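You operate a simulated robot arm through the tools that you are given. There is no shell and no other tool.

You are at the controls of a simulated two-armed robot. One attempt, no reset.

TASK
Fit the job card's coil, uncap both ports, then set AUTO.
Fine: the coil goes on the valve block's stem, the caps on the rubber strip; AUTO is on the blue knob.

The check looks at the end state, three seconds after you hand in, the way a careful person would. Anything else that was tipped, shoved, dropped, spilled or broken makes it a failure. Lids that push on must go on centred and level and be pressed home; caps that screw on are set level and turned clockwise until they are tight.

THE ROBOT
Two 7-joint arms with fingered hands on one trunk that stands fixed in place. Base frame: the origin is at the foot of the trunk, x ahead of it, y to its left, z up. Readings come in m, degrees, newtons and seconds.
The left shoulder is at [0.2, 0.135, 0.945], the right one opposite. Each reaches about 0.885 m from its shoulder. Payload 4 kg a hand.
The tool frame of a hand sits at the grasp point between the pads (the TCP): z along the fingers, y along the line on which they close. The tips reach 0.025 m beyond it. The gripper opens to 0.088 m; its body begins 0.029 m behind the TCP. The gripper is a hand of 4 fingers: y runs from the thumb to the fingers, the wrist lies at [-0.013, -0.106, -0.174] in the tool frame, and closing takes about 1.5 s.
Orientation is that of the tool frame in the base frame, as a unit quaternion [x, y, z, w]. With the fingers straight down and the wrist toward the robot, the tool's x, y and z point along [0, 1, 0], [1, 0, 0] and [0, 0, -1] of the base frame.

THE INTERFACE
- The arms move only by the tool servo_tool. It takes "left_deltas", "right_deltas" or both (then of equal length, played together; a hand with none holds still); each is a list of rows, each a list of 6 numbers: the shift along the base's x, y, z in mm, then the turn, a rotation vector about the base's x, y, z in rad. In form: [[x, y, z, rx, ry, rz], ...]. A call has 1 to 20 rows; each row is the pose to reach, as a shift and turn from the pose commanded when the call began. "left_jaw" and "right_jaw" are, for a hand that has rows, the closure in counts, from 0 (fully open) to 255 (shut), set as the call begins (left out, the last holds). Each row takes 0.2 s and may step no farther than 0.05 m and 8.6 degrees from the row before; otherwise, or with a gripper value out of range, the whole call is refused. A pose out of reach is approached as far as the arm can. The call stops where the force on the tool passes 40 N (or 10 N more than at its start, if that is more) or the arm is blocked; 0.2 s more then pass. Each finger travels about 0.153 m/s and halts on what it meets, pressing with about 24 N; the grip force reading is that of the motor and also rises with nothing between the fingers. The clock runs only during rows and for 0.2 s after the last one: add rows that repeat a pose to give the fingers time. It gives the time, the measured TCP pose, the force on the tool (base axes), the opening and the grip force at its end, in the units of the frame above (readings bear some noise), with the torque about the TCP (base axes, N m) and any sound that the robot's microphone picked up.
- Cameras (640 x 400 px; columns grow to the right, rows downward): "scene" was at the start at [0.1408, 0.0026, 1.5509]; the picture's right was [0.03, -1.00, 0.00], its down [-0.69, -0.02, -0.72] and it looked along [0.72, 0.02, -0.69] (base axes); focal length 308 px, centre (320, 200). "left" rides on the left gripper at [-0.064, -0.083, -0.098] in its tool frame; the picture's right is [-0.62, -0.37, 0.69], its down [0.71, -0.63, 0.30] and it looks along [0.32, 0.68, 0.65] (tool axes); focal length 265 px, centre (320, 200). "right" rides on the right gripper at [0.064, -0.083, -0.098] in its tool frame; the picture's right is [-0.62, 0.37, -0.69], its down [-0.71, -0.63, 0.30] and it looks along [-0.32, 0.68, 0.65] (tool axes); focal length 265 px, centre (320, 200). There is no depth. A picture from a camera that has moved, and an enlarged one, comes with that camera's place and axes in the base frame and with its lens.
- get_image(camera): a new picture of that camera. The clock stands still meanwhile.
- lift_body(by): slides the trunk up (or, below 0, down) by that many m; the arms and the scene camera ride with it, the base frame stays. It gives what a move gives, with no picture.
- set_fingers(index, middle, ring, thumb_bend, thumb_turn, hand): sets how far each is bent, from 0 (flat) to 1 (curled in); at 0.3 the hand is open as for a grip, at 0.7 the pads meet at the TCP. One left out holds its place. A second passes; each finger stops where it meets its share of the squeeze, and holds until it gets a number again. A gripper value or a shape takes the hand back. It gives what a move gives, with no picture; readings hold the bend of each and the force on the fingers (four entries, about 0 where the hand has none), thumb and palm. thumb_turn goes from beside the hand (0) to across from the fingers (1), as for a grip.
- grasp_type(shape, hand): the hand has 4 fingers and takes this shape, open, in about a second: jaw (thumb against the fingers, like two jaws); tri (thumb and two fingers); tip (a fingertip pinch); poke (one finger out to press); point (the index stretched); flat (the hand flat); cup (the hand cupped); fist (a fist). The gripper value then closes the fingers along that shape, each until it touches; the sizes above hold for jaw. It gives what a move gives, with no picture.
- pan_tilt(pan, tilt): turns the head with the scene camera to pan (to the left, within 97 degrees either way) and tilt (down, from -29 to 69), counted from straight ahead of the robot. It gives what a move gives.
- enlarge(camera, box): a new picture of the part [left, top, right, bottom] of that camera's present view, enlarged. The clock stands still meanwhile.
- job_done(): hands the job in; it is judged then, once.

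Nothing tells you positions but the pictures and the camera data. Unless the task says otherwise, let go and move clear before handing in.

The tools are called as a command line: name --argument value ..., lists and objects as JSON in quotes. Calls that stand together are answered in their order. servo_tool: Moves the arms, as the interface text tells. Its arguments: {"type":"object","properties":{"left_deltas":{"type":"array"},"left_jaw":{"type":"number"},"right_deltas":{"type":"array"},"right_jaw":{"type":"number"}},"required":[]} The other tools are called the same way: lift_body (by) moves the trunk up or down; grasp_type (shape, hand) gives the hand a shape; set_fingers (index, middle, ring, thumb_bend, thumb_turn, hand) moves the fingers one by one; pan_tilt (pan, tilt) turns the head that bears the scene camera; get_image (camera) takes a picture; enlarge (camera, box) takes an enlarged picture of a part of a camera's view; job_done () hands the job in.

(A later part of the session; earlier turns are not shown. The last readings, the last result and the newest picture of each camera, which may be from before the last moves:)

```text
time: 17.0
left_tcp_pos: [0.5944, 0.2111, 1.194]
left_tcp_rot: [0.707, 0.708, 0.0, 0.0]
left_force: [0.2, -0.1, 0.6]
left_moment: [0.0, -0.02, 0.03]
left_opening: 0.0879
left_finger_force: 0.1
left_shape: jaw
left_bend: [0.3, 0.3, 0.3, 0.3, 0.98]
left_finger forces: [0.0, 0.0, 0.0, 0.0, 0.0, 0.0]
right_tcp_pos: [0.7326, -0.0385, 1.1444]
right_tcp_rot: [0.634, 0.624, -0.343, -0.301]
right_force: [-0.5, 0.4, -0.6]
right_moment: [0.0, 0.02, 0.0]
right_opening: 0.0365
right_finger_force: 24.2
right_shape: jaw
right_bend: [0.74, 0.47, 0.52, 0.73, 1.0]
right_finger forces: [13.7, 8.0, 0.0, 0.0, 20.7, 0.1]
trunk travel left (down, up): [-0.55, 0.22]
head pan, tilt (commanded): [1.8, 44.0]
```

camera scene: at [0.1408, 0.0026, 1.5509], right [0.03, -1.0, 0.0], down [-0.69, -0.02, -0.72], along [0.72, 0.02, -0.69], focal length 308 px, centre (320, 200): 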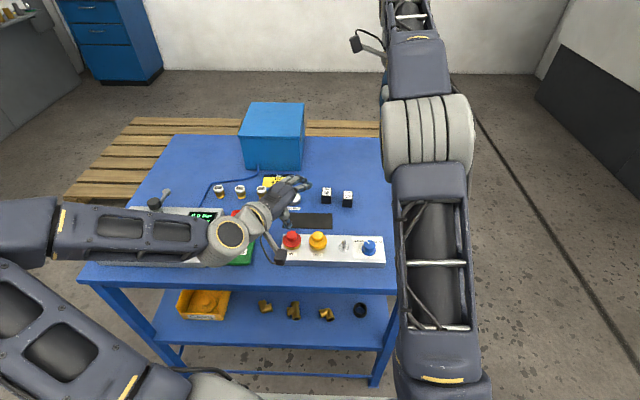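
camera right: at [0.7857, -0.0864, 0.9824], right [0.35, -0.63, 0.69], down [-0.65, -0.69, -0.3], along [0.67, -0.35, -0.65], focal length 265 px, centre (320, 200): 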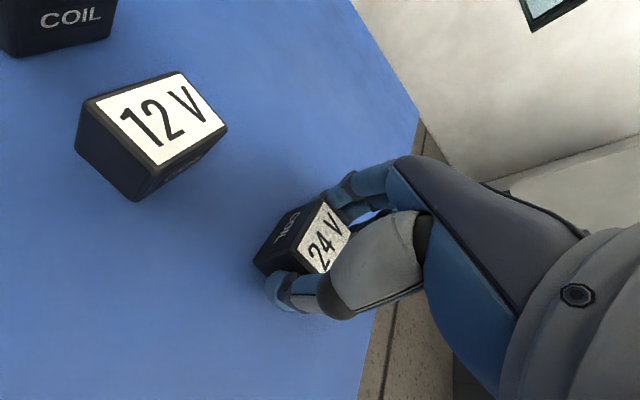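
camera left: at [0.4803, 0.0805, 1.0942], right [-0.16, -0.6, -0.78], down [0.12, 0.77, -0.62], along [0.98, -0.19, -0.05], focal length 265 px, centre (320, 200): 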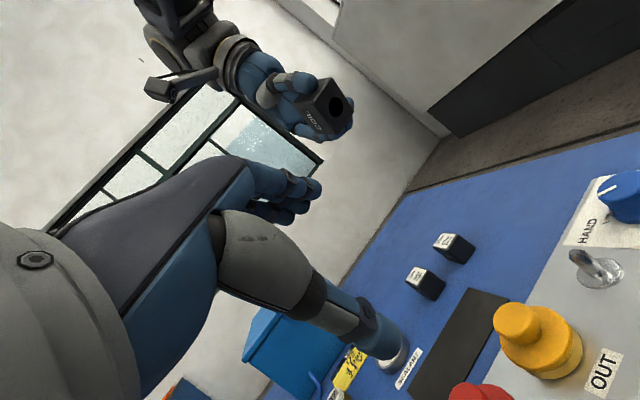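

Both hands are clear. Now I'll turn the coil upright and square to the block, moving it above the stem while staying well over the caps.

servo_tool --right_deltas '[[-10, -1, -12, 0.0077, -0.1183, 0.0018], [-20, -2, -23, 0.0154, -0.2366, 0.0037], [-31, -2.5, -35, 0.0231, -0.3548, 0.0055], [-41, -3, -47, 0.0309, -0.4731, 0.0074], [-52, -4, -59, 0.0386, -0.5914, 0.0092], [-62, -5, -70, 0.0463, -0.7097, 0.011], [-72, -6, -82, 0.054, -0.8279, 0.0129], [-83, -6.5, -94, 0.0617, -0.9462, 0.0147], [-83, -6.5, -94, 0.0617, -0.9462, 0.0147]]' --left_deltas '[[-8, -1, -2, 0, 0, 0], [-16, -3, -4, 0, 0, 0], [-24, -4, -6, 0, 0, 0], [-32, -6, -8, 0, 0, 0], [-40, -7, -9, 0, 0, 0], [-48, -9, -11, 0, 0, 0], [-56, -10, -13, 0, 0, 0], [-72, -13, -15, 0, 0, 0], [-72, -13, -15, 0, 0, 0]]'

get_image --camera "right"

get_image --camera "left"

get_image --camera "scene"

```text
time: 19.0
left_tcp_pos: [0.521, 0.1961, 1.1777]
left_tcp_rot: [0.707, 0.707, -0.001, 0.0]
left_force: [-0.1, 0.8, 0.1]
left_moment: [0.02, 0.0, 0.01]
left_opening: 0.0877
left_finger_force: 0.0
left_shape: jaw
left_bend: [0.3, 0.3, 0.3, 0.3, 0.98]
left_finger forces: [0.0, 0.0, 0.1, 0.0, 0.0, 0.1]
right_tcp_pos: [0.6497, -0.0436, 1.0507]
right_tcp_rot: [0.707, 0.707, 0.0, 0.0]
right_force: [0.3, -0.6, -1.3]
right_moment: [0.0, -0.03, -0.02]
right_opening: 0.0363
right_finger_force: 24.4
right_shape: jaw
right_bend: [0.74, 0.47, 0.52, 0.73, 1.0]
right_finger forces: [13.2, 7.6, 0.0, 0.0, 20.6, 0.1]
trunk travel left (down, up): [-0.55, 0.22]
head pan, tilt (commanded): [1.8, 44.0]
```

```text
taken
camera right: at [0.5662, 0.0193, 1.1486], right [0.37, -0.62, 0.69], down [-0.63, -0.71, -0.3], along [0.68, -0.32, -0.65], focal length 265 px, centre (320, 200)
```

right: 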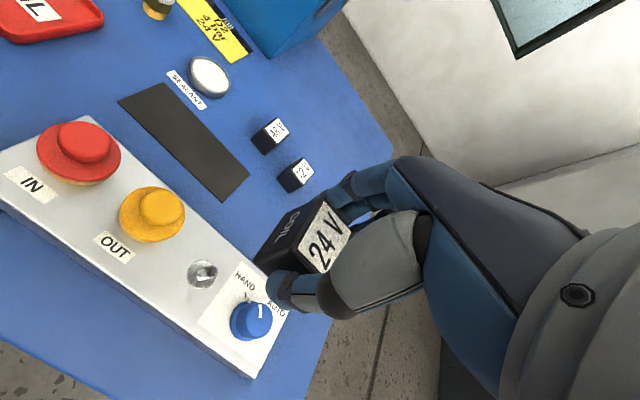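

```text
taken
camera left: at [0.4378, 0.1323, 1.2768], right [-0.37, -0.62, -0.69], down [-0.63, 0.71, -0.3], along [0.68, 0.32, -0.65], focal length 265 px, centre (320, 200)
```

left: 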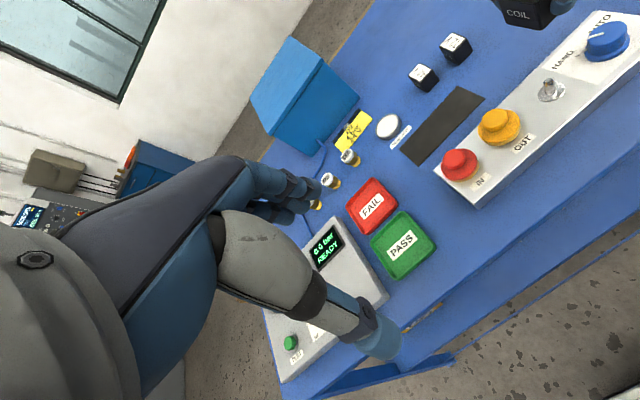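

```text
taken
camera scene: at [0.1409, 0.0026, 1.5509], right [0.03, -1.0, 0.0], down [-0.69, -0.02, -0.72], along [0.72, 0.02, -0.69], focal length 308 px, centre (320, 200)
```

scene: 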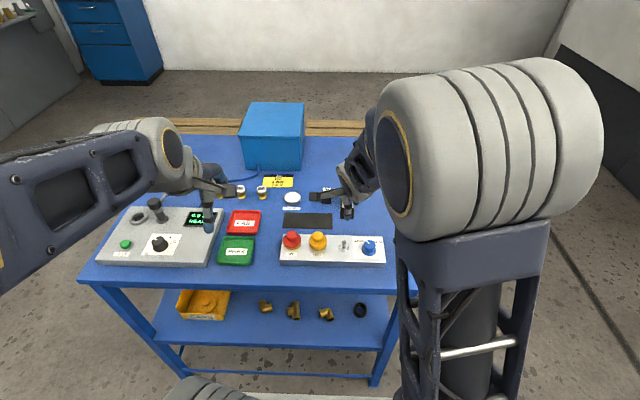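

The coil is upright about 10 cm over the stem. I'll zoom in on the stem from both hand cameras to pin down its position.

enlarge --camera "right" --box '[170, 245, 250, 295]'

enlarge --camera "left" --box '[510, 65, 590, 115]'

enlarge --camera "scene" --box '[310, 190, 390, 270]'

```text
8.00 times, centred on (210, 270) of right
camera zoom: at [0.5662, 0.0193, 1.1486], right [0.37, -0.62, 0.69], down [-0.63, -0.71, -0.3], along [0.68, -0.32, -0.65], focal length 2123 px, centre (1200, -360)
```

zoom: 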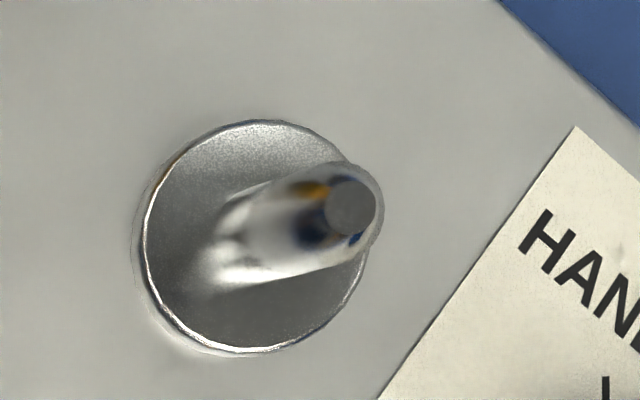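

```text
8.00 times, centred on (550, 90) of left
camera zoom: at [0.4378, 0.1323, 1.2768], right [-0.37, -0.62, -0.69], down [-0.63, 0.71, -0.3], along [0.68, 0.32, -0.65], focal length 2123 px, centre (-1520, 1080)
```

zoom: 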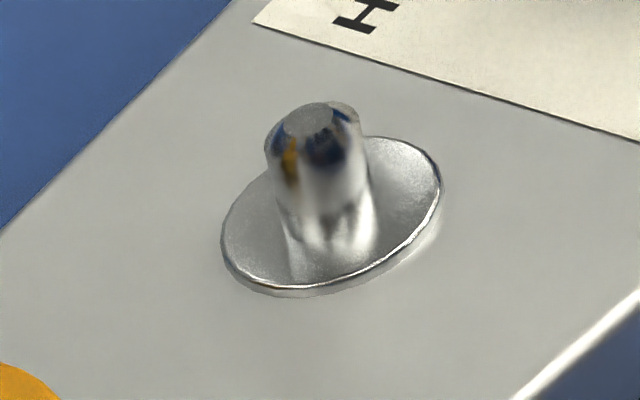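

```text
5.00 times, centred on (350, 230) of scene
camera zoom: at [0.1409, 0.0026, 1.5509], right [0.03, -1.0, 0.0], down [-0.69, -0.02, -0.72], along [0.72, 0.02, -0.69], focal length 1541 px, centre (170, 50)
```

zoom: 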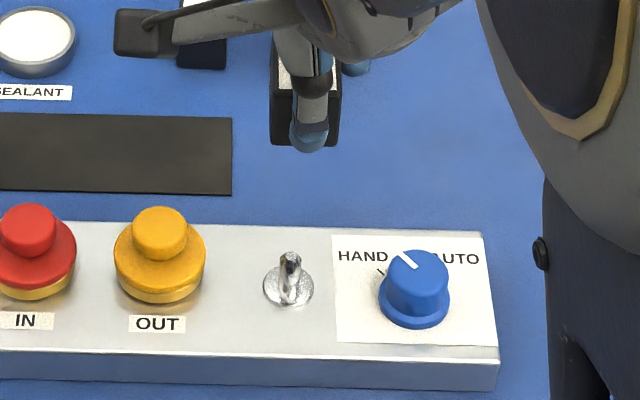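

The stem is at (0.652, -0.044), with its top at z≈0.909 and the base disc at z≈0.883. I'll correct about 1 mm sideways and come down to just above the stem tip, then check alignment.

servo_tool --right_deltas '[[1, -0.9, -15, 0, 0, 0], [1.1, -0.9, -30, 0, 0, 0], [1.1, -0.9, -45, 0, 0, 0], [1.1, -0.9, -60, 0, 0, 0], [1.1, -0.9, -75, 0, 0, 0], [1.1, -0.9, -88, 0, 0, 0], [1.1, -0.9, -100, 0, 0, 0], [1.1, -0.9, -100, 0, 0, 0]]'

get_image --camera "right"

enlarge --camera "left" --box '[480, 20, 640, 120]'

enlarge --camera "scene" --box '[310, 210, 390, 270]'

```text
time: 20.8
left_tcp_pos: [0.5228, 0.1964, 1.1786]
left_tcp_rot: [0.707, 0.707, 0.001, 0.0]
left_force: [-0.5, 0.2, 0.0]
left_moment: [0.03, -0.02, 0.04]
left_opening: 0.0878
left_finger_force: 0.1
left_shape: jaw
left_bend: [0.3, 0.3, 0.3, 0.3, 0.98]
left_finger forces: [0.0, 0.1, 0.0, 0.0, 0.0, 0.0]
right_tcp_pos: [0.6513, -0.0468, 0.9501]
right_tcp_rot: [0.707, 0.707, -0.001, 0.0]
right_force: [-0.4, -0.8, -0.3]
right_moment: [-0.01, 0.03, 0.0]
right_opening: 0.0366
right_finger_force: 23.9
right_shape: jaw
right_bend: [0.74, 0.47, 0.52, 0.73, 1.0]
right_finger forces: [13.1, 7.5, 0.0, 0.0, 20.6, 0.1]
trunk travel left (down, up): [-0.55, 0.22]
head pan, tilt (commanded): [1.8, 44.0]
```

```text
taken
camera right: at [0.5669, 0.0179, 1.0496], right [0.37, -0.62, 0.69], down [-0.63, -0.71, -0.3], along [0.68, -0.32, -0.65], focal length 265 px, centre (320, 200)
```

right: 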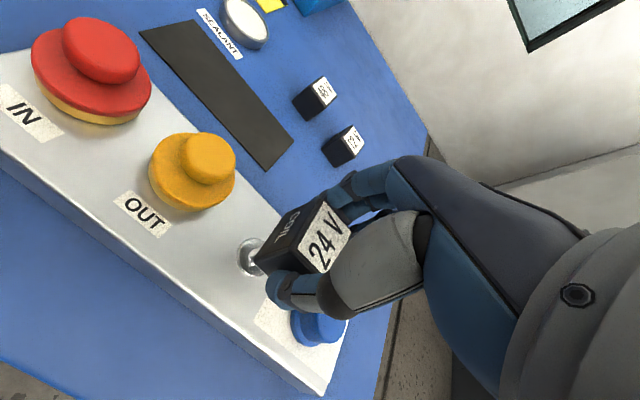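

```text
4.00 times, centred on (560, 70) of left
camera zoom: at [0.4378, 0.1324, 1.2769], right [-0.37, -0.62, -0.69], down [-0.63, 0.71, -0.3], along [0.68, 0.32, -0.65], focal length 1062 px, centre (-640, 720)
```

zoom: 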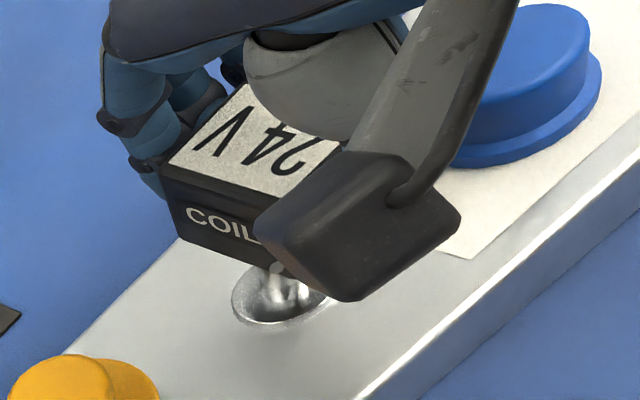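

```text
6.67 times, centred on (350, 240) of scene
camera zoom: at [0.1408, 0.0026, 1.5509], right [0.03, -1.0, 0.0], down [-0.69, -0.02, -0.72], along [0.72, 0.02, -0.69], focal length 2055 px, centre (120, -67)
```

zoom: 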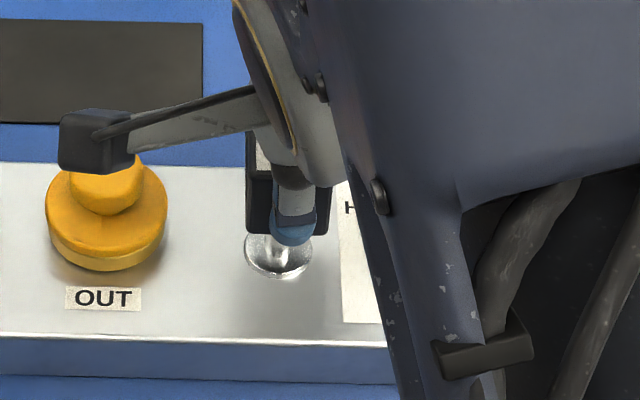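

The coil is poised about 9 mm over the stem, roughly 1 mm too far right (-y). I'll nudge it left and lower in small steps, watching the force.

servo_tool --right_deltas '[[0.3, 1.2, -3, 0, 0, 0], [0.3, 1.2, -6, 0, 0, 0], [0.3, 1.2, -9, 0, 0, 0], [0.3, 1.2, -12, 0, 0, 0], [0.3, 1.2, -15, 0, 0, 0], [0.3, 1.2, -18, 0, 0, 0], [0.3, 1.2, -18, 0, 0, 0]]'

enlarge --camera "left" --box '[480, 20, 640, 120]'

enlarge --camera "right" --box '[200, 150, 360, 330]'

```text
time: 22.4
left_tcp_pos: [0.5217, 0.1968, 1.1785]
left_tcp_rot: [0.707, 0.707, 0.0, -0.001]
left_force: [-0.4, -0.5, 0.7]
left_moment: [0.0, -0.04, -0.03]
left_opening: 0.0878
left_finger_force: 0.0
left_shape: jaw
left_bend: [0.3, 0.3, 0.3, 0.3, 0.98]
left_finger forces: [0.0, 0.0, 0.0, 0.0, 0.0, 0.1]
right_tcp_pos: [0.6519, -0.0451, 0.9322]
right_tcp_rot: [0.707, 0.707, 0.0, -0.001]
right_force: [-0.1, -0.3, -0.3]
right_moment: [0.02, -0.03, -0.01]
right_opening: 0.0363
right_finger_force: 24.5
right_shape: jaw
right_bend: [0.74, 0.47, 0.52, 0.73, 1.0]
right_finger forces: [13.1, 7.5, 0.0, 0.0, 20.6, 0.1]
trunk travel left (down, up): [-0.55, 0.22]
head pan, tilt (commanded): [1.8, 44.0]
```

```text
4.00 times, centred on (560, 70) of left
camera zoom: at [0.4378, 0.1324, 1.2769], right [-0.37, -0.62, -0.69], down [-0.63, 0.71, -0.3], along [0.68, 0.32, -0.65], focal length 1062 px, centre (-640, 720)
```

zoom: 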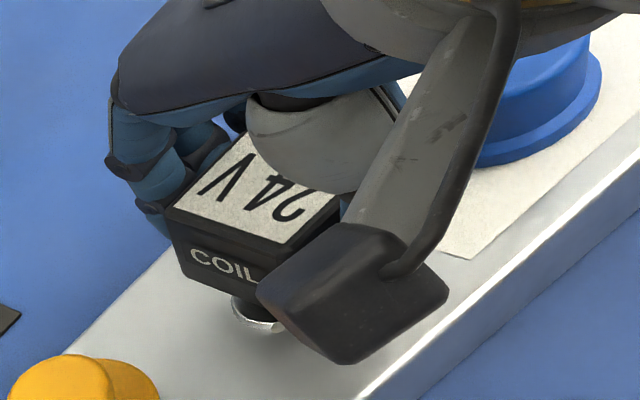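

```text
2.22 times, centred on (280, 240) of right
camera zoom: at [0.5677, 0.0195, 1.0307], right [0.37, -0.62, 0.69], down [-0.63, -0.71, -0.3], along [0.68, -0.32, -0.65], focal length 590 px, centre (409, 111)
```

zoom: 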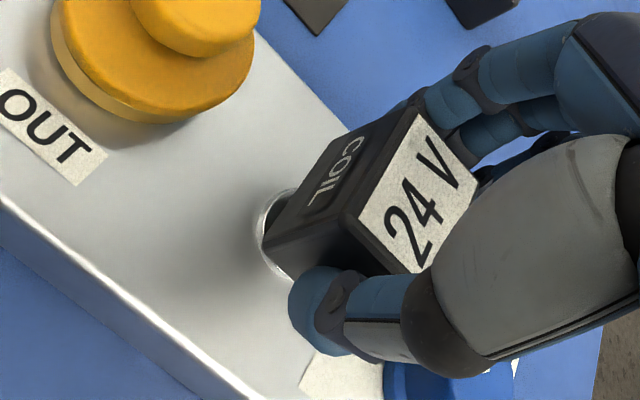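

There's no contact force and the coil's underside is now below the stem's tip, so the bore is over the stem. I'll keep lowering toward the base disc.

servo_tool --right_deltas '[[0, 0, -3, 0, 0, 0], [0, 0, -6, 0, 0, 0], [0, 0, -9, 0, 0, 0], [0, 0, -12, 0, 0, 0], [0, 0, -14, 0, 0, 0], [0, 0, -14, 0, 0, 0]]'

enlarge --camera "left" --box '[480, 20, 640, 120]'

enlarge --camera "scene" --box '[310, 215, 390, 265]'

```text
time: 23.8
left_tcp_pos: [0.5218, 0.1953, 1.1784]
left_tcp_rot: [0.707, 0.707, 0.0, 0.0]
left_force: [-0.2, 0.2, 0.0]
left_moment: [0.02, -0.03, 0.04]
left_opening: 0.0878
left_finger_force: 0.0
left_shape: jaw
left_bend: [0.3, 0.3, 0.3, 0.3, 0.98]
left_finger forces: [0.0, 0.0, 0.0, 0.0, 0.0, 0.0]
right_tcp_pos: [0.6513, -0.0451, 0.9183]
right_tcp_rot: [0.708, 0.707, -0.001, 0.0]
right_force: [0.1, 0.2, -1.5]
right_moment: [0.04, 0.02, 0.0]
right_opening: 0.0362
right_finger_force: 24.1
right_shape: jaw
right_bend: [0.74, 0.47, 0.52, 0.73, 1.0]
right_finger forces: [13.1, 7.5, 0.0, 0.0, 20.6, 0.0]
trunk travel left (down, up): [-0.55, 0.22]
head pan, tilt (commanded): [1.8, 44.0]
```

```text
4.00 times, centred on (560, 70) of left
camera zoom: at [0.4378, 0.1324, 1.2769], right [-0.37, -0.62, -0.69], down [-0.63, 0.71, -0.3], along [0.68, 0.32, -0.65], focal length 1062 px, centre (-640, 720)
```

zoom: 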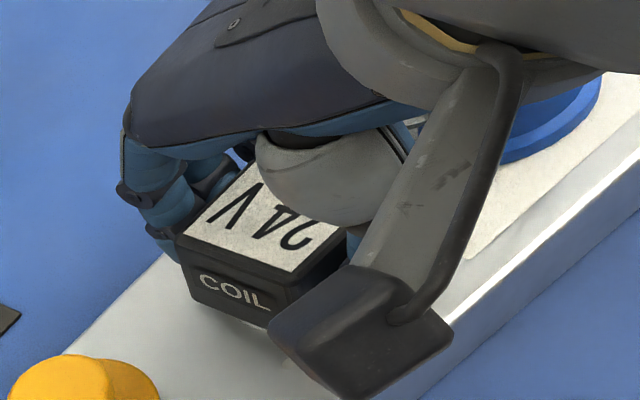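

```text
8.00 times, centred on (350, 240) of scene
camera zoom: at [0.1408, 0.0027, 1.5509], right [0.03, -1.0, 0.0], down [-0.69, -0.02, -0.72], along [0.72, 0.02, -0.69], focal length 2466 px, centre (80, -120)
```

zoom: 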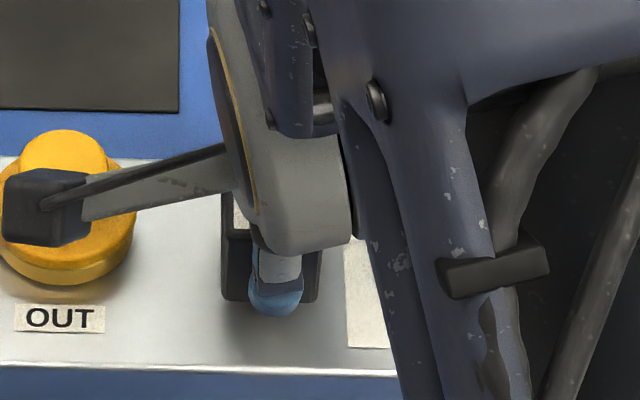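

The coil is nearly seated, still without contact force. I'll creep down in 1 mm steps until it touches the disc.

servo_tool --right_deltas '[[0, 0, -1, 0, 0, 0], [0, 0, -2, 0, 0, 0], [0, 0, -3, 0, 0, 0], [0, 0, -3, 0, 0, 0]]'

```text
time: 24.8
left_tcp_pos: [0.5215, 0.1963, 1.1781]
left_tcp_rot: [0.707, 0.707, 0.0, 0.0]
left_force: [0.2, -0.4, -0.2]
left_moment: [-0.04, 0.0, -0.01]
left_opening: 0.0876
left_finger_force: 0.0
left_shape: jaw
left_bend: [0.3, 0.3, 0.3, 0.3, 0.98]
left_finger forces: [0.0, 0.0, 0.1, 0.0, 0.0, 0.0]
right_tcp_pos: [0.6511, -0.0449, 0.917]
right_tcp_rot: [0.707, 0.707, 0.001, 0.0]
right_force: [-0.2, -0.2, -1.0]
right_moment: [-0.03, -0.01, 0.04]
right_opening: 0.0362
right_finger_force: 23.8
right_shape: jaw
right_bend: [0.74, 0.47, 0.52, 0.73, 1.0]
right_finger forces: [13.1, 7.5, 0.0, 0.0, 20.6, 0.1]
trunk travel left (down, up): [-0.55, 0.22]
head pan, tilt (commanded): [1.8, 44.0]
```

servo_tool --right_deltas '[[0, 0, -1, 0, 0, 0], [0, 0, -2, 0, 0, 0], [0, 0, -2, 0, 0, 0]]'

```text
time: 25.6
left_tcp_pos: [0.5215, 0.197, 1.1786]
left_tcp_rot: [0.708, 0.707, -0.001, 0.0]
left_force: [0.1, -0.3, 0.0]
left_moment: [0.01, 0.0, 0.02]
left_opening: 0.088
left_finger_force: 0.1
left_shape: jaw
left_bend: [0.3, 0.3, 0.3, 0.3, 0.98]
left_finger forces: [0.1, 0.0, 0.1, 0.1, 0.0, 0.0]
right_tcp_pos: [0.6517, -0.0457, 0.9141]
right_tcp_rot: [0.707, 0.707, 0.0, 0.001]
right_force: [-0.5, -1.0, 5.2]
right_moment: [0.0, -0.08, 0.04]
right_opening: 0.0367
right_finger_force: 24.2
right_shape: jaw
right_bend: [0.74, 0.47, 0.52, 0.73, 1.0]
right_finger forces: [13.4, 7.8, 0.0, 0.1, 21.3, 0.1]
trunk travel left (down, up): [-0.55, 0.22]
head pan, tilt (commanded): [1.8, 44.0]
```

At TCP z≈0.914 the contact force rose to about 5 N, just where seating on the disc was expected. I'll press one more millimetre to confirm it's home.

servo_tool --right_deltas '[[0, 0, -0.7, 0, 0, 0], [0, 0, -1.3, 0, 0, 0], [0, 0, -1.3, 0, 0, 0]]'

enlarge --camera "left" --box '[480, 20, 640, 120]'

enlarge --camera "right" --box '[200, 150, 360, 330]'

```text
time: 26.4
left_tcp_pos: [0.5213, 0.1971, 1.178]
left_tcp_rot: [0.708, 0.707, 0.0, 0.0]
left_force: [-0.1, -0.7, 0.0]
left_moment: [-0.01, 0.01, -0.03]
left_opening: 0.0876
left_finger_force: 0.1
left_shape: jaw
left_bend: [0.3, 0.3, 0.3, 0.3, 0.98]
left_finger forces: [0.0, 0.0, 0.1, 0.1, 0.0, 0.0]
right_tcp_pos: [0.651, -0.0453, 0.9135]
right_tcp_rot: [0.708, 0.707, 0.0, 0.001]
right_force: [-0.6, 0.5, 16.4]
right_moment: [-0.01, -0.11, 0.02]
right_opening: 0.0373
right_finger_force: 23.6
right_shape: jaw
right_bend: [0.74, 0.47, 0.52, 0.73, 1.0]
right_finger forces: [14.4, 8.8, 0.0, 0.0, 23.2, 0.0]
trunk travel left (down, up): [-0.55, 0.22]
head pan, tilt (commanded): [1.8, 44.0]
```

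```text
4.00 times, centred on (560, 70) of left
camera zoom: at [0.4375, 0.1325, 1.2772], right [-0.37, -0.62, -0.69], down [-0.63, 0.71, -0.3], along [0.68, 0.32, -0.65], focal length 1062 px, centre (-640, 720)
```

zoom: 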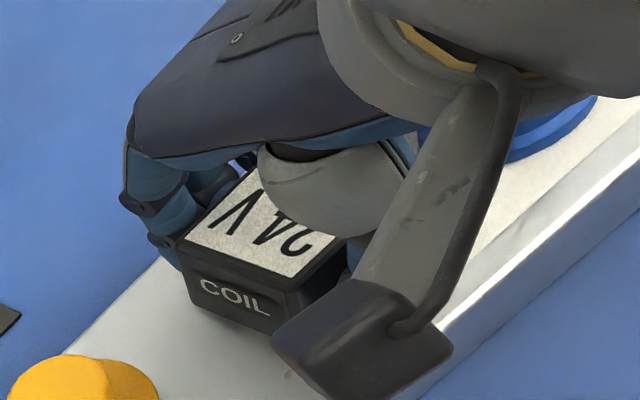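

```text
2.22 times, centred on (280, 240) of right
camera zoom: at [0.5675, 0.019, 1.0115], right [0.37, -0.62, 0.69], down [-0.63, -0.71, -0.31], along [0.68, -0.32, -0.65], focal length 590 px, centre (409, 111)
```

zoom: 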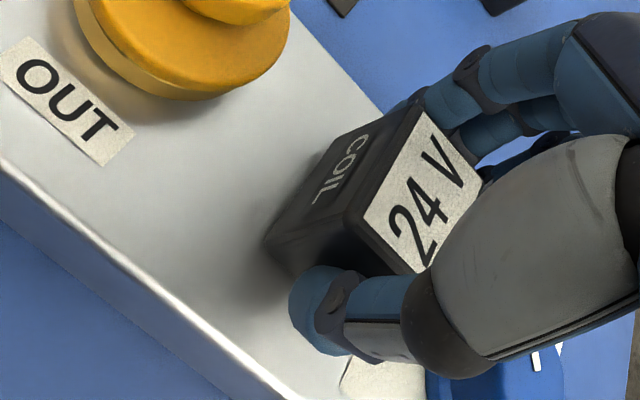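

The force rose to 16 N with almost no further travel, so the coil is seated on the disc. I'll relieve the pressure and open the hand.

servo_tool --right_deltas '[[0, 0, 1.5, 0, 0, 0], [0, 0, 1.5, 0, 0, 0]]'

servo_tool --right_deltas '[[0, 0, 0, 0, 0, 0], [0, 0, 0, 0, 0, 0], [0, 0, 0, 0, 0, 0], [0, 0, 0, 0, 0, 0], [0, 0, 0, 0, 0, 0], [0, 0, 0, 0, 0, 0], [0, 0, 0, 0, 0, 0]]' --right_jaw 0

enlarge --camera "right" --box '[200, 150, 360, 330]'

enlarge --camera "left" --box '[480, 20, 640, 120]'

```text
time: 27.0
left_tcp_pos: [0.5225, 0.1963, 1.1787]
left_tcp_rot: [0.707, 0.707, 0.001, -0.001]
left_force: [-0.9, 0.2, -0.3]
left_moment: [0.02, -0.02, -0.02]
left_opening: 0.0874
left_finger_force: 0.0
left_shape: jaw
left_bend: [0.3, 0.3, 0.3, 0.3, 0.98]
left_finger forces: [0.0, 0.0, 0.0, 0.1, 0.0, 0.0]
right_tcp_pos: [0.6509, -0.0455, 0.914]
right_tcp_rot: [0.707, 0.707, -0.002, 0.0]
right_force: [1.7, 0.7, 9.1]
right_moment: [0.04, -0.13, 0.02]
right_opening: 0.0371
right_finger_force: 23.9
right_shape: jaw
right_bend: [0.74, 0.47, 0.52, 0.73, 1.0]
right_finger forces: [14.7, 9.0, 0.0, 0.0, 22.2, 0.1]
trunk travel left (down, up): [-0.55, 0.22]
head pan, tilt (commanded): [1.8, 44.0]
```

```text
time: 28.6
left_tcp_pos: [0.5211, 0.1966, 1.1774]
left_tcp_rot: [0.707, 0.708, 0.0, 0.0]
left_force: [0.4, -0.2, -0.1]
left_moment: [-0.01, 0.02, -0.02]
left_opening: 0.0875
left_finger_force: 0.1
left_shape: jaw
left_bend: [0.3, 0.3, 0.3, 0.3, 0.98]
left_finger forces: [0.0, 0.0, 0.0, 0.0, 0.0, 0.0]
right_tcp_pos: [0.6511, -0.0454, 0.9142]
right_tcp_rot: [0.707, 0.707, 0.0, 0.0]
right_force: [-0.6, -0.3, 0.0]
right_moment: [0.02, 0.03, 0.01]
right_opening: 0.088
right_finger_force: 0.0
right_shape: jaw
right_bend: [0.3, 0.3, 0.3, 0.3, 0.98]
right_finger forces: [0.1, 0.1, 0.0, 0.0, 0.0, 0.0]
trunk travel left (down, up): [-0.55, 0.22]
head pan, tilt (commanded): [1.8, 44.0]
```

```text
2.22 times, centred on (280, 240) of right
camera zoom: at [0.5678, 0.0191, 1.0124], right [0.37, -0.62, 0.69], down [-0.63, -0.71, -0.3], along [0.68, -0.32, -0.65], focal length 590 px, centre (409, 111)
```

zoom: 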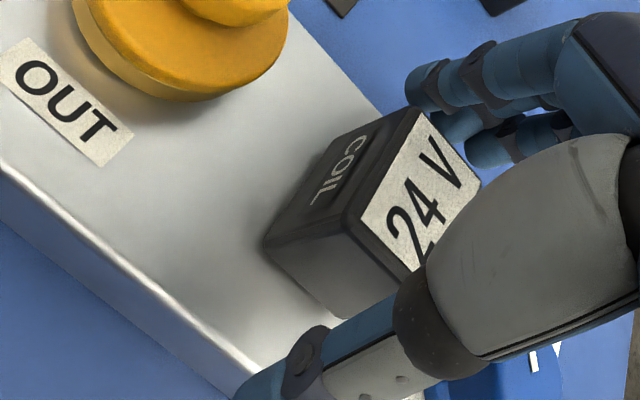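

```text
4.00 times, centred on (560, 70) of left
camera zoom: at [0.4378, 0.1324, 1.2769], right [-0.37, -0.62, -0.69], down [-0.63, 0.71, -0.3], along [0.68, 0.32, -0.65], focal length 1062 px, centre (-640, 720)
```

zoom: 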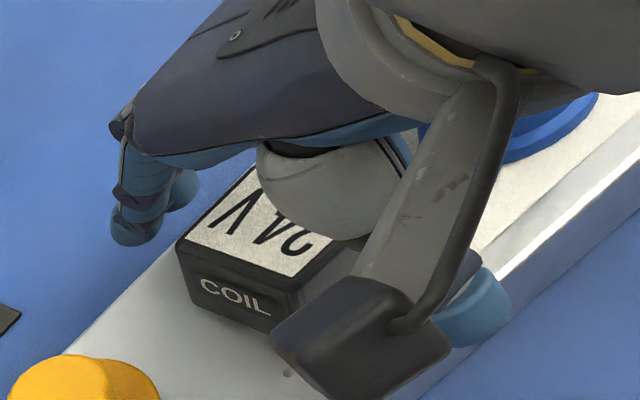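

The hand is open and the coil stayed put. I'll raise straight up and inspect the fit.

servo_tool --right_deltas '[[0, 0, 8, 0, 0, 0], [0, 0, 20, 0, 0, 0], [0, 0, 40, 0, 0, 0], [0, 0, 60, 0, 0, 0], [0, 0, 85, 0, 0, 0], [0, 0, 110, 0, 0, 0], [0, 0, 136, 0, 0, 0], [0, 0, 136, 0, 0, 0]]'

get_image --camera "right"

enlarge --camera "left" --box '[430, 0, 640, 220]'

enlarge --camera "scene" --box '[270, 215, 390, 275]'

```text
time: 30.4
left_tcp_pos: [0.5212, 0.1971, 1.1783]
left_tcp_rot: [0.707, 0.707, 0.0, 0.0]
left_force: [-0.2, 0.4, -0.1]
left_moment: [-0.01, -0.01, 0.0]
left_opening: 0.0877
left_finger_force: 0.0
left_shape: jaw
left_bend: [0.3, 0.3, 0.3, 0.3, 0.98]
left_finger forces: [0.1, 0.0, 0.0, 0.0, 0.2, 0.0]
right_tcp_pos: [0.6509, -0.0447, 1.0512]
right_tcp_rot: [0.707, 0.707, -0.002, 0.0]
right_force: [0.0, -0.1, 1.0]
right_moment: [0.0, 0.01, -0.02]
right_opening: 0.0876
right_finger_force: 0.0
right_shape: jaw
right_bend: [0.3, 0.3, 0.3, 0.3, 0.98]
right_finger forces: [0.0, 0.0, 0.0, 0.1, 0.0, 0.1]
trunk travel left (down, up): [-0.55, 0.22]
head pan, tilt (commanded): [1.8, 44.0]
```

```text
taken
camera right: at [0.5674, 0.02, 1.1494], right [0.37, -0.62, 0.69], down [-0.63, -0.72, -0.3], along [0.68, -0.32, -0.65], focal length 265 px, centre (320, 200)
```

right: 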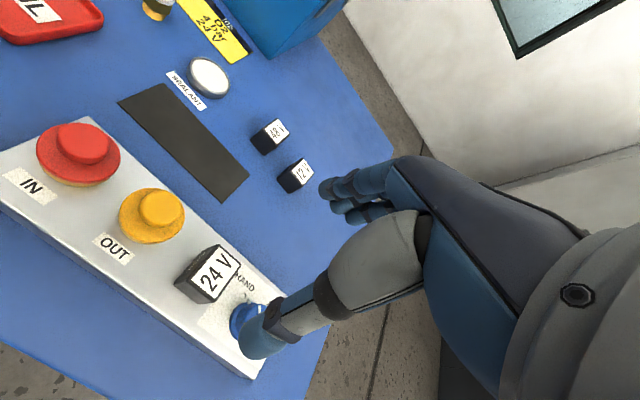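

```text
1.82 times, centred on (535, 110) of left
camera zoom: at [0.4379, 0.1324, 1.2769], right [-0.37, -0.62, -0.69], down [-0.63, 0.71, -0.3], along [0.68, 0.32, -0.65], focal length 483 px, centre (-71, 364)
```

zoom: 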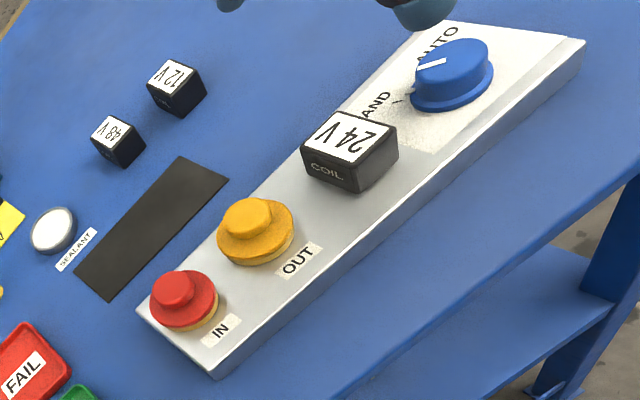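

```text
5.33 times, centred on (330, 245) of scene
camera zoom: at [0.1409, 0.0027, 1.5509], right [0.03, -1.0, 0.0], down [-0.69, -0.02, -0.72], along [0.72, 0.02, -0.69], focal length 1644 px, centre (267, -40)
```

zoom: 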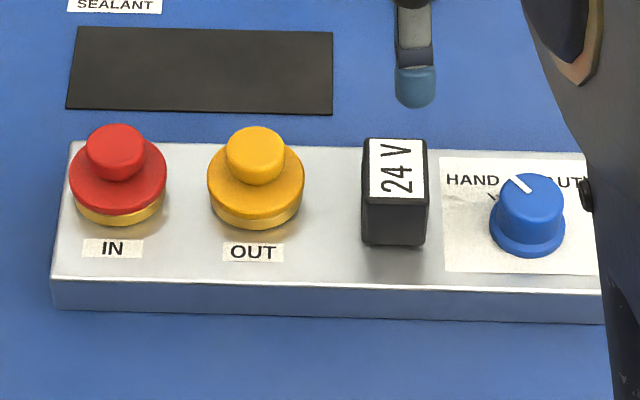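

The 24 V coil is on the stem, square and level. Next come the caps, so I'll zoom in on them to see their geometry and how they're attached.

enlarge --camera "left" --box '[430, 95, 540, 195]'

enlarge --camera "right" --box '[20, 110, 200, 260]'

enlarge --camera "right" --box '[110, 175, 200, 255]'

```text
4.00 times, centred on (485, 145) of left
camera zoom: at [0.4379, 0.1324, 1.2769], right [-0.37, -0.62, -0.69], down [-0.63, 0.71, -0.3], along [0.68, 0.32, -0.65], focal length 1062 px, centre (-340, 420)
```

zoom: 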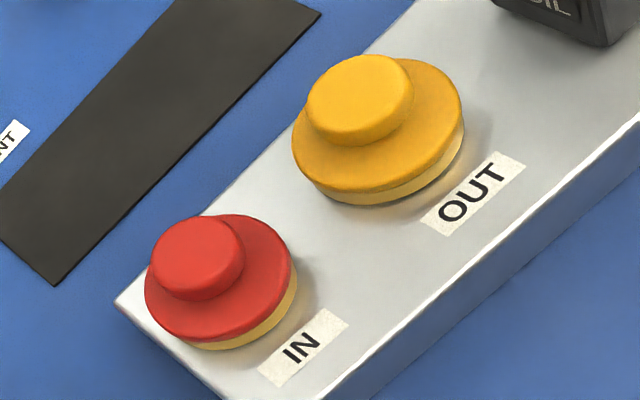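

```text
2.67 times, centred on (110, 185) of right
camera zoom: at [0.5674, 0.02, 1.1494], right [0.37, -0.62, 0.69], down [-0.63, -0.72, -0.3], along [0.68, -0.32, -0.65], focal length 708 px, centre (880, 240)
```

zoom: 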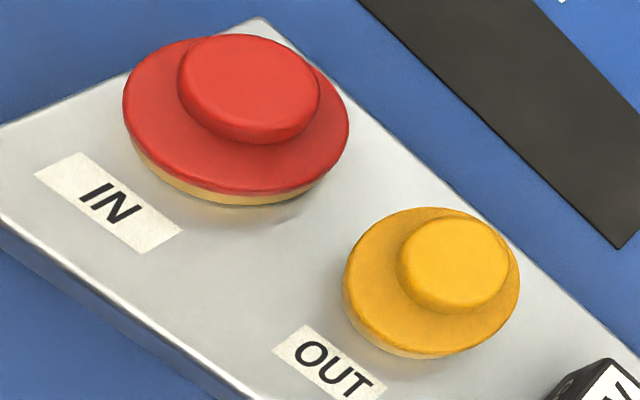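

```text
5.00 times, centred on (155, 215) of right
camera zoom: at [0.5674, 0.02, 1.1494], right [0.37, -0.62, 0.69], down [-0.63, -0.72, -0.3], along [0.68, -0.32, -0.65], focal length 1327 px, centre (1145, 125)
```

zoom: 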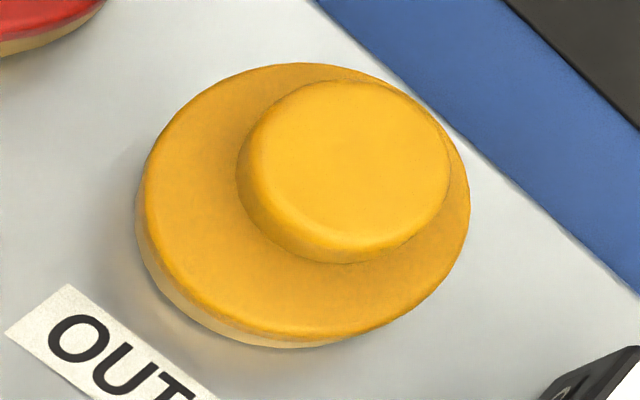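

The caps look like smooth-topped caps about 49 mm across with a 30 mm grip knob, sitting on brass ports. I'll move the open right hand over the yellow OUT cap first.

servo_tool --right_deltas '[[0, 14, 0, 0, 0, 0], [1, 28, 0, 0, 0, 0], [2, 42, 0, 0, 0, 0], [3, 56, 0, 0, 0, 0], [3, 70, 0, 0, 0, 0], [3, 70, -20, 0, 0, 0], [3, 70, -40, 0, 0, 0], [3, 70, -40, 0, 0, 0]]'

get_image --camera "right"

enlarge --camera "left" --box '[400, 20, 640, 200]'

enlarge --camera "scene" --box '[270, 195, 390, 275]'

```text
time: 32.2
left_tcp_pos: [0.5222, 0.1969, 1.1794]
left_tcp_rot: [0.707, 0.707, 0.0, -0.001]
left_force: [-0.1, 0.1, 0.2]
left_moment: [0.03, 0.01, 0.01]
left_opening: 0.088
left_finger_force: 0.0
left_shape: jaw
left_bend: [0.3, 0.3, 0.3, 0.3, 0.98]
left_finger forces: [0.0, 0.1, 0.0, 0.0, 0.1, 0.0]
right_tcp_pos: [0.6552, 0.0262, 1.0107]
right_tcp_rot: [0.707, 0.707, 0.0, -0.001]
right_force: [-0.1, 0.0, 1.1]
right_moment: [-0.01, 0.01, 0.0]
right_opening: 0.0878
right_finger_force: 0.1
right_shape: jaw
right_bend: [0.3, 0.3, 0.3, 0.3, 0.98]
right_finger forces: [0.0, 0.1, 0.1, 0.0, 0.0, 0.0]
trunk travel left (down, up): [-0.55, 0.22]
head pan, tilt (commanded): [1.8, 44.0]
```

```text
taken
camera right: at [0.5706, 0.0895, 1.1085], right [0.37, -0.62, 0.69], down [-0.63, -0.71, -0.3], along [0.68, -0.32, -0.65], focal length 265 px, centre (320, 200)
```

right: 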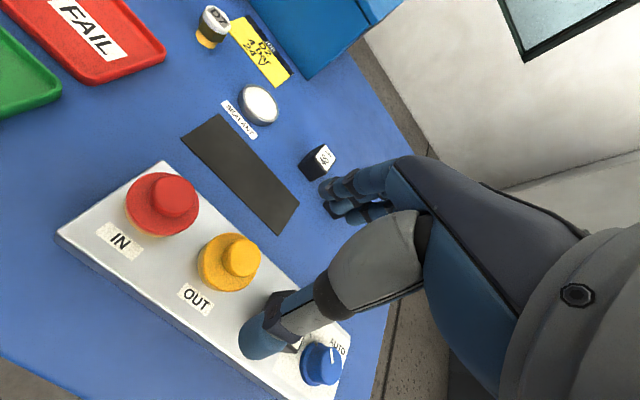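

```text
2.22 times, centred on (520, 110) of left
camera zoom: at [0.4378, 0.1324, 1.2769], right [-0.37, -0.62, -0.69], down [-0.63, 0.71, -0.3], along [0.68, 0.32, -0.65], focal length 590 px, centre (-124, 400)
```

zoom: 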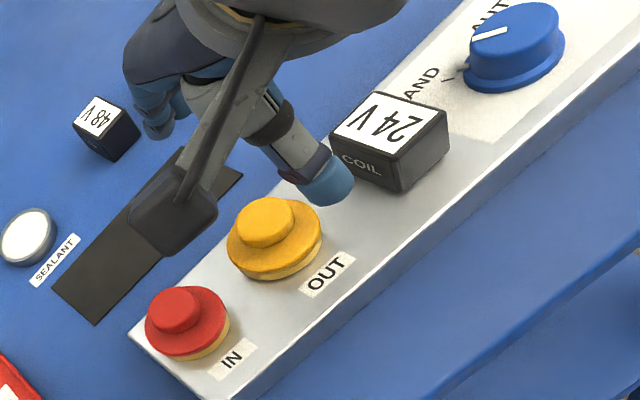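

```text
5.00 times, centred on (330, 235) of scene
camera zoom: at [0.1408, 0.0026, 1.5509], right [0.03, -1.0, 0.0], down [-0.69, -0.02, -0.72], along [0.72, 0.02, -0.69], focal length 1541 px, centre (270, 25)
```

zoom: 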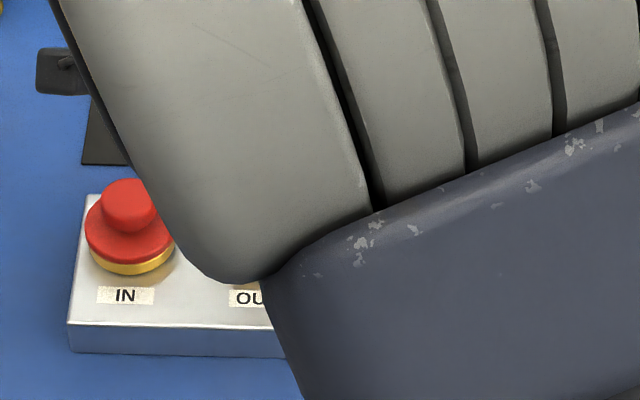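

The hand hovers over the OUT cap. I'll zoom from the hand camera to measure the cap precisely before descending.

enlarge --camera "right" --box '[180, 215, 280, 305]'

enlarge --camera "left" --box '[470, 85, 550, 155]'

```text
4.44 times, centred on (230, 260) of right
camera zoom: at [0.5706, 0.0895, 1.1085], right [0.37, -0.62, 0.69], down [-0.63, -0.71, -0.3], along [0.68, -0.32, -0.65], focal length 1180 px, centre (720, -67)
```

zoom: 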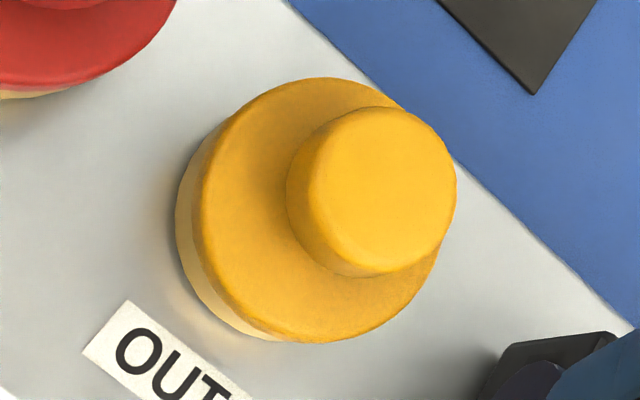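

```text
5.71 times, centred on (510, 120) of left
camera zoom: at [0.4378, 0.1324, 1.2769], right [-0.37, -0.62, -0.69], down [-0.63, 0.71, -0.3], along [0.68, 0.32, -0.65], focal length 1517 px, centre (-766, 657)
```

zoom: 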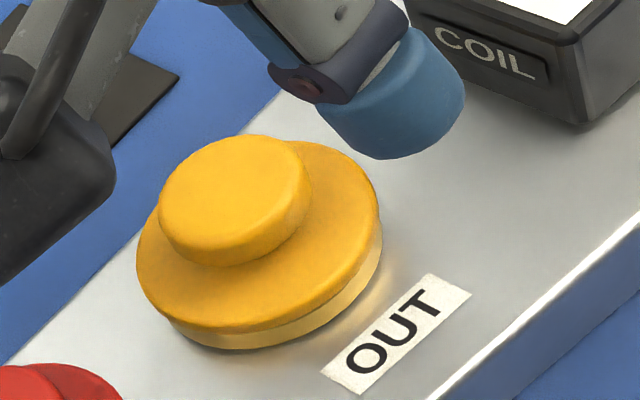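

Triangulating, the caps sit at x≈0.6635 (OUT y≈0.026, IN y≈0.095), with flange top at z≈0.892 and knob top at z≈0.912. I'll centre over the OUT cap's knob and descend so the fingertips stop a few mm above its flange.

servo_tool --right_deltas '[[9, 0.3, -12, 0, 0, 0], [9, 0.3, -27, 0, 0, 0], [9, 0.3, -42, 0, 0, 0], [9, 0.3, -57, 0, 0, 0], [9, 0.3, -70, 0, 0, 0], [9, 0.3, -80, 0, 0, 0], [9, 0.3, -87, 0, 0, 0], [9, 0.3, -87, 0, 0, 0]]'

get_image --camera "right"

enlarge --camera "left" --box '[440, 60, 580, 180]'

```text
time: 34.0
left_tcp_pos: [0.523, 0.1965, 1.1782]
left_tcp_rot: [0.707, 0.707, 0.0, 0.0]
left_force: [0.5, 0.9, 0.0]
left_moment: [0.01, -0.01, -0.02]
left_opening: 0.0878
left_finger_force: 0.1
left_shape: jaw
left_bend: [0.3, 0.3, 0.3, 0.3, 0.98]
left_finger forces: [0.1, 0.0, 0.0, 0.1, 0.0, 0.0]
right_tcp_pos: [0.6631, 0.0252, 0.9245]
right_tcp_rot: [0.707, 0.707, 0.001, -0.001]
right_force: [0.8, -0.5, 0.5]
right_moment: [0.03, 0.0, -0.01]
right_opening: 0.0875
right_finger_force: 0.1
right_shape: jaw
right_bend: [0.3, 0.3, 0.3, 0.3, 0.98]
right_finger forces: [0.0, 0.1, 0.0, 0.0, 0.0, 0.0]
trunk travel left (down, up): [-0.55, 0.22]
head pan, tilt (commanded): [1.8, 44.0]
```

```text
taken
camera right: at [0.5794, 0.0894, 1.0213], right [0.37, -0.62, 0.69], down [-0.63, -0.72, -0.3], along [0.68, -0.32, -0.65], focal length 265 px, centre (320, 200)
```

right: 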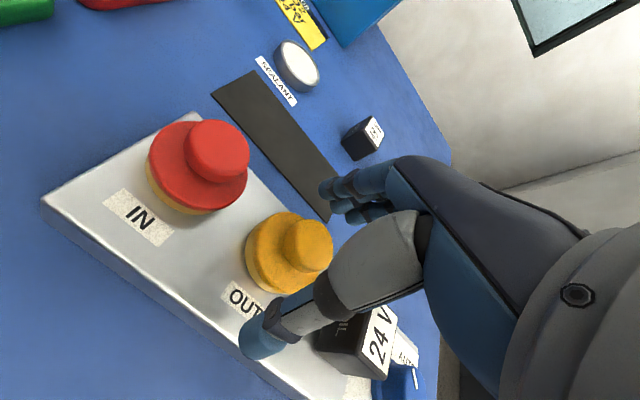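

```text
3.33 times, centred on (510, 120) of left
camera zoom: at [0.4378, 0.1324, 1.2769], right [-0.37, -0.62, -0.69], down [-0.63, 0.71, -0.3], along [0.68, 0.32, -0.65], focal length 885 px, centre (-313, 467)
```

zoom: 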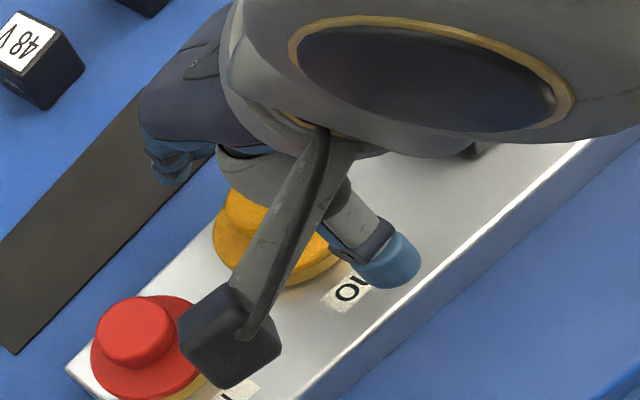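

The knob is centred between thumb and fingers. I'll go down 2 mm more and close on it.

servo_tool --right_deltas '[[0, 0.5, -1, 0, 0, 0], [0, 0.5, -2, 0, 0, 0]]'

servo_tool --right_deltas '[[0, 0, 0, 0, 0, 0], [0, 0, 0, 0, 0, 0], [0, 0, 0, 0, 0, 0], [0, 0, 0, 0, 0, 0], [0, 0, 0, 0, 0, 0], [0, 0, 0, 0, 0, 0], [0, 0, 0, 0, 0, 0], [0, 0, 0, 0, 0, 0]]' --right_jaw 255

get_image --camera "right"

enlarge --camera "right" --box '[220, 150, 400, 330]'

```text
time: 34.6
left_tcp_pos: [0.5221, 0.1971, 1.1782]
left_tcp_rot: [0.707, 0.707, 0.0, 0.0]
left_force: [0.0, 0.0, 1.0]
left_moment: [-0.01, -0.02, 0.0]
left_opening: 0.088
left_finger_force: 0.1
left_shape: jaw
left_bend: [0.3, 0.3, 0.3, 0.3, 0.98]
left_finger forces: [0.0, 0.0, 0.0, 0.1, 0.1, 0.1]
right_tcp_pos: [0.6626, 0.0258, 0.9208]
right_tcp_rot: [0.707, 0.708, 0.0, 0.0]
right_force: [0.7, 1.1, -0.4]
right_moment: [0.0, 0.01, 0.03]
right_opening: 0.0873
right_finger_force: 0.0
right_shape: jaw
right_bend: [0.3, 0.3, 0.3, 0.3, 0.98]
right_finger forces: [0.1, 0.0, 0.0, 0.1, 0.1, 0.0]
trunk travel left (down, up): [-0.55, 0.22]
head pan, tilt (commanded): [1.8, 44.0]
```

```text
time: 36.4
left_tcp_pos: [0.5211, 0.1955, 1.1795]
left_tcp_rot: [0.707, 0.707, 0.0, 0.0]
left_force: [0.1, -0.9, -0.4]
left_moment: [0.0, 0.0, -0.02]
left_opening: 0.0877
left_finger_force: 0.0
left_shape: jaw
left_bend: [0.3, 0.3, 0.3, 0.3, 0.98]
left_finger forces: [0.0, 0.1, 0.0, 0.0, 0.0, 0.0]
right_tcp_pos: [0.6629, 0.0248, 0.921]
right_tcp_rot: [0.707, 0.707, 0.0, 0.0]
right_force: [-4.5, 1.9, 6.3]
right_moment: [0.06, 0.12, -0.01]
right_opening: 0.0291
right_finger_force: 23.6
right_shape: jaw
right_bend: [0.75, 0.46, 0.53, 0.75, 1.0]
right_finger forces: [9.7, 7.2, 0.1, 0.1, 26.2, 0.1]
trunk travel left (down, up): [-0.55, 0.22]
head pan, tilt (commanded): [1.8, 44.0]
```

```text
taken
camera right: at [0.5792, 0.0899, 1.0191], right [0.37, -0.62, 0.69], down [-0.63, -0.72, -0.3], along [0.68, -0.32, -0.65], focal length 265 px, centre (320, 200)
```

right: 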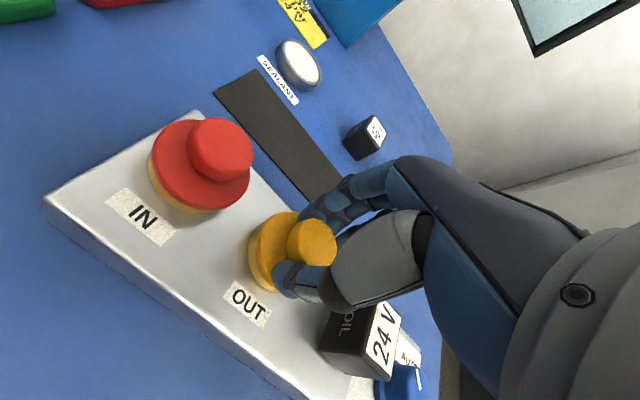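

```text
2.22 times, centred on (310, 240) of right
camera zoom: at [0.5792, 0.0899, 1.0191], right [0.37, -0.62, 0.69], down [-0.63, -0.72, -0.3], along [0.68, -0.32, -0.65], focal length 590 px, centre (342, 111)
```

zoom: 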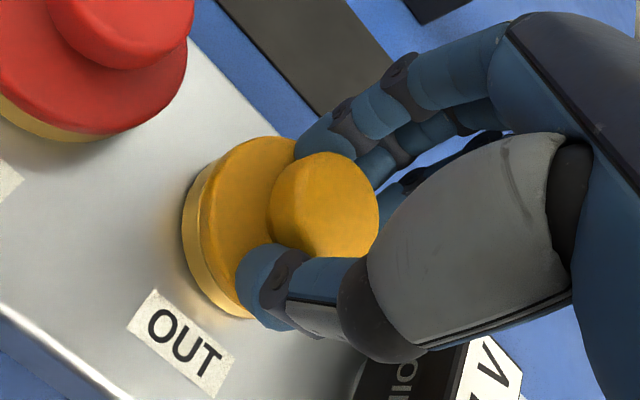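

The cap's knob is gripped. I'll try a very gentle lift of 1–3 mm and watch whether the force builds up, which would mean it's threaded.

servo_tool --right_deltas '[[0, 0, 1, 0, 0, 0], [0, 0, 2, 0, 0, 0], [0, 0, 2, 0, 0, 0]]'

enlarge --camera "right" --box '[220, 150, 400, 330]'

```text
time: 37.2
left_tcp_pos: [0.5219, 0.1965, 1.1792]
left_tcp_rot: [0.707, 0.707, 0.0, 0.0]
left_force: [0.4, -0.3, -0.5]
left_moment: [0.02, 0.0, 0.02]
left_opening: 0.0875
left_finger_force: 0.0
left_shape: jaw
left_bend: [0.3, 0.3, 0.3, 0.3, 0.98]
left_finger forces: [0.1, 0.0, 0.0, 0.0, 0.0, 0.0]
right_tcp_pos: [0.6626, 0.026, 0.9245]
right_tcp_rot: [0.708, 0.707, 0.0, 0.0]
right_force: [0.1, 0.0, -0.5]
right_moment: [0.0, 0.02, 0.03]
right_opening: 0.0288
right_finger_force: 23.8
right_shape: jaw
right_bend: [0.74, 0.46, 0.53, 0.75, 1.0]
right_finger forces: [11.7, 8.3, 0.0, 0.0, 21.6, 0.0]
trunk travel left (down, up): [-0.55, 0.22]
head pan, tilt (commanded): [1.8, 44.0]
heard: snap
```

```text
2.22 times, centred on (310, 240) of right
camera zoom: at [0.5793, 0.0902, 1.0213], right [0.37, -0.62, 0.69], down [-0.63, -0.71, -0.3], along [0.68, -0.32, -0.65], focal length 590 px, centre (342, 111)
```

zoom: 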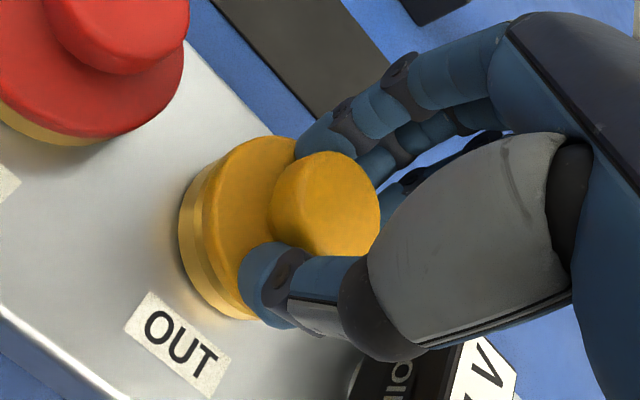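

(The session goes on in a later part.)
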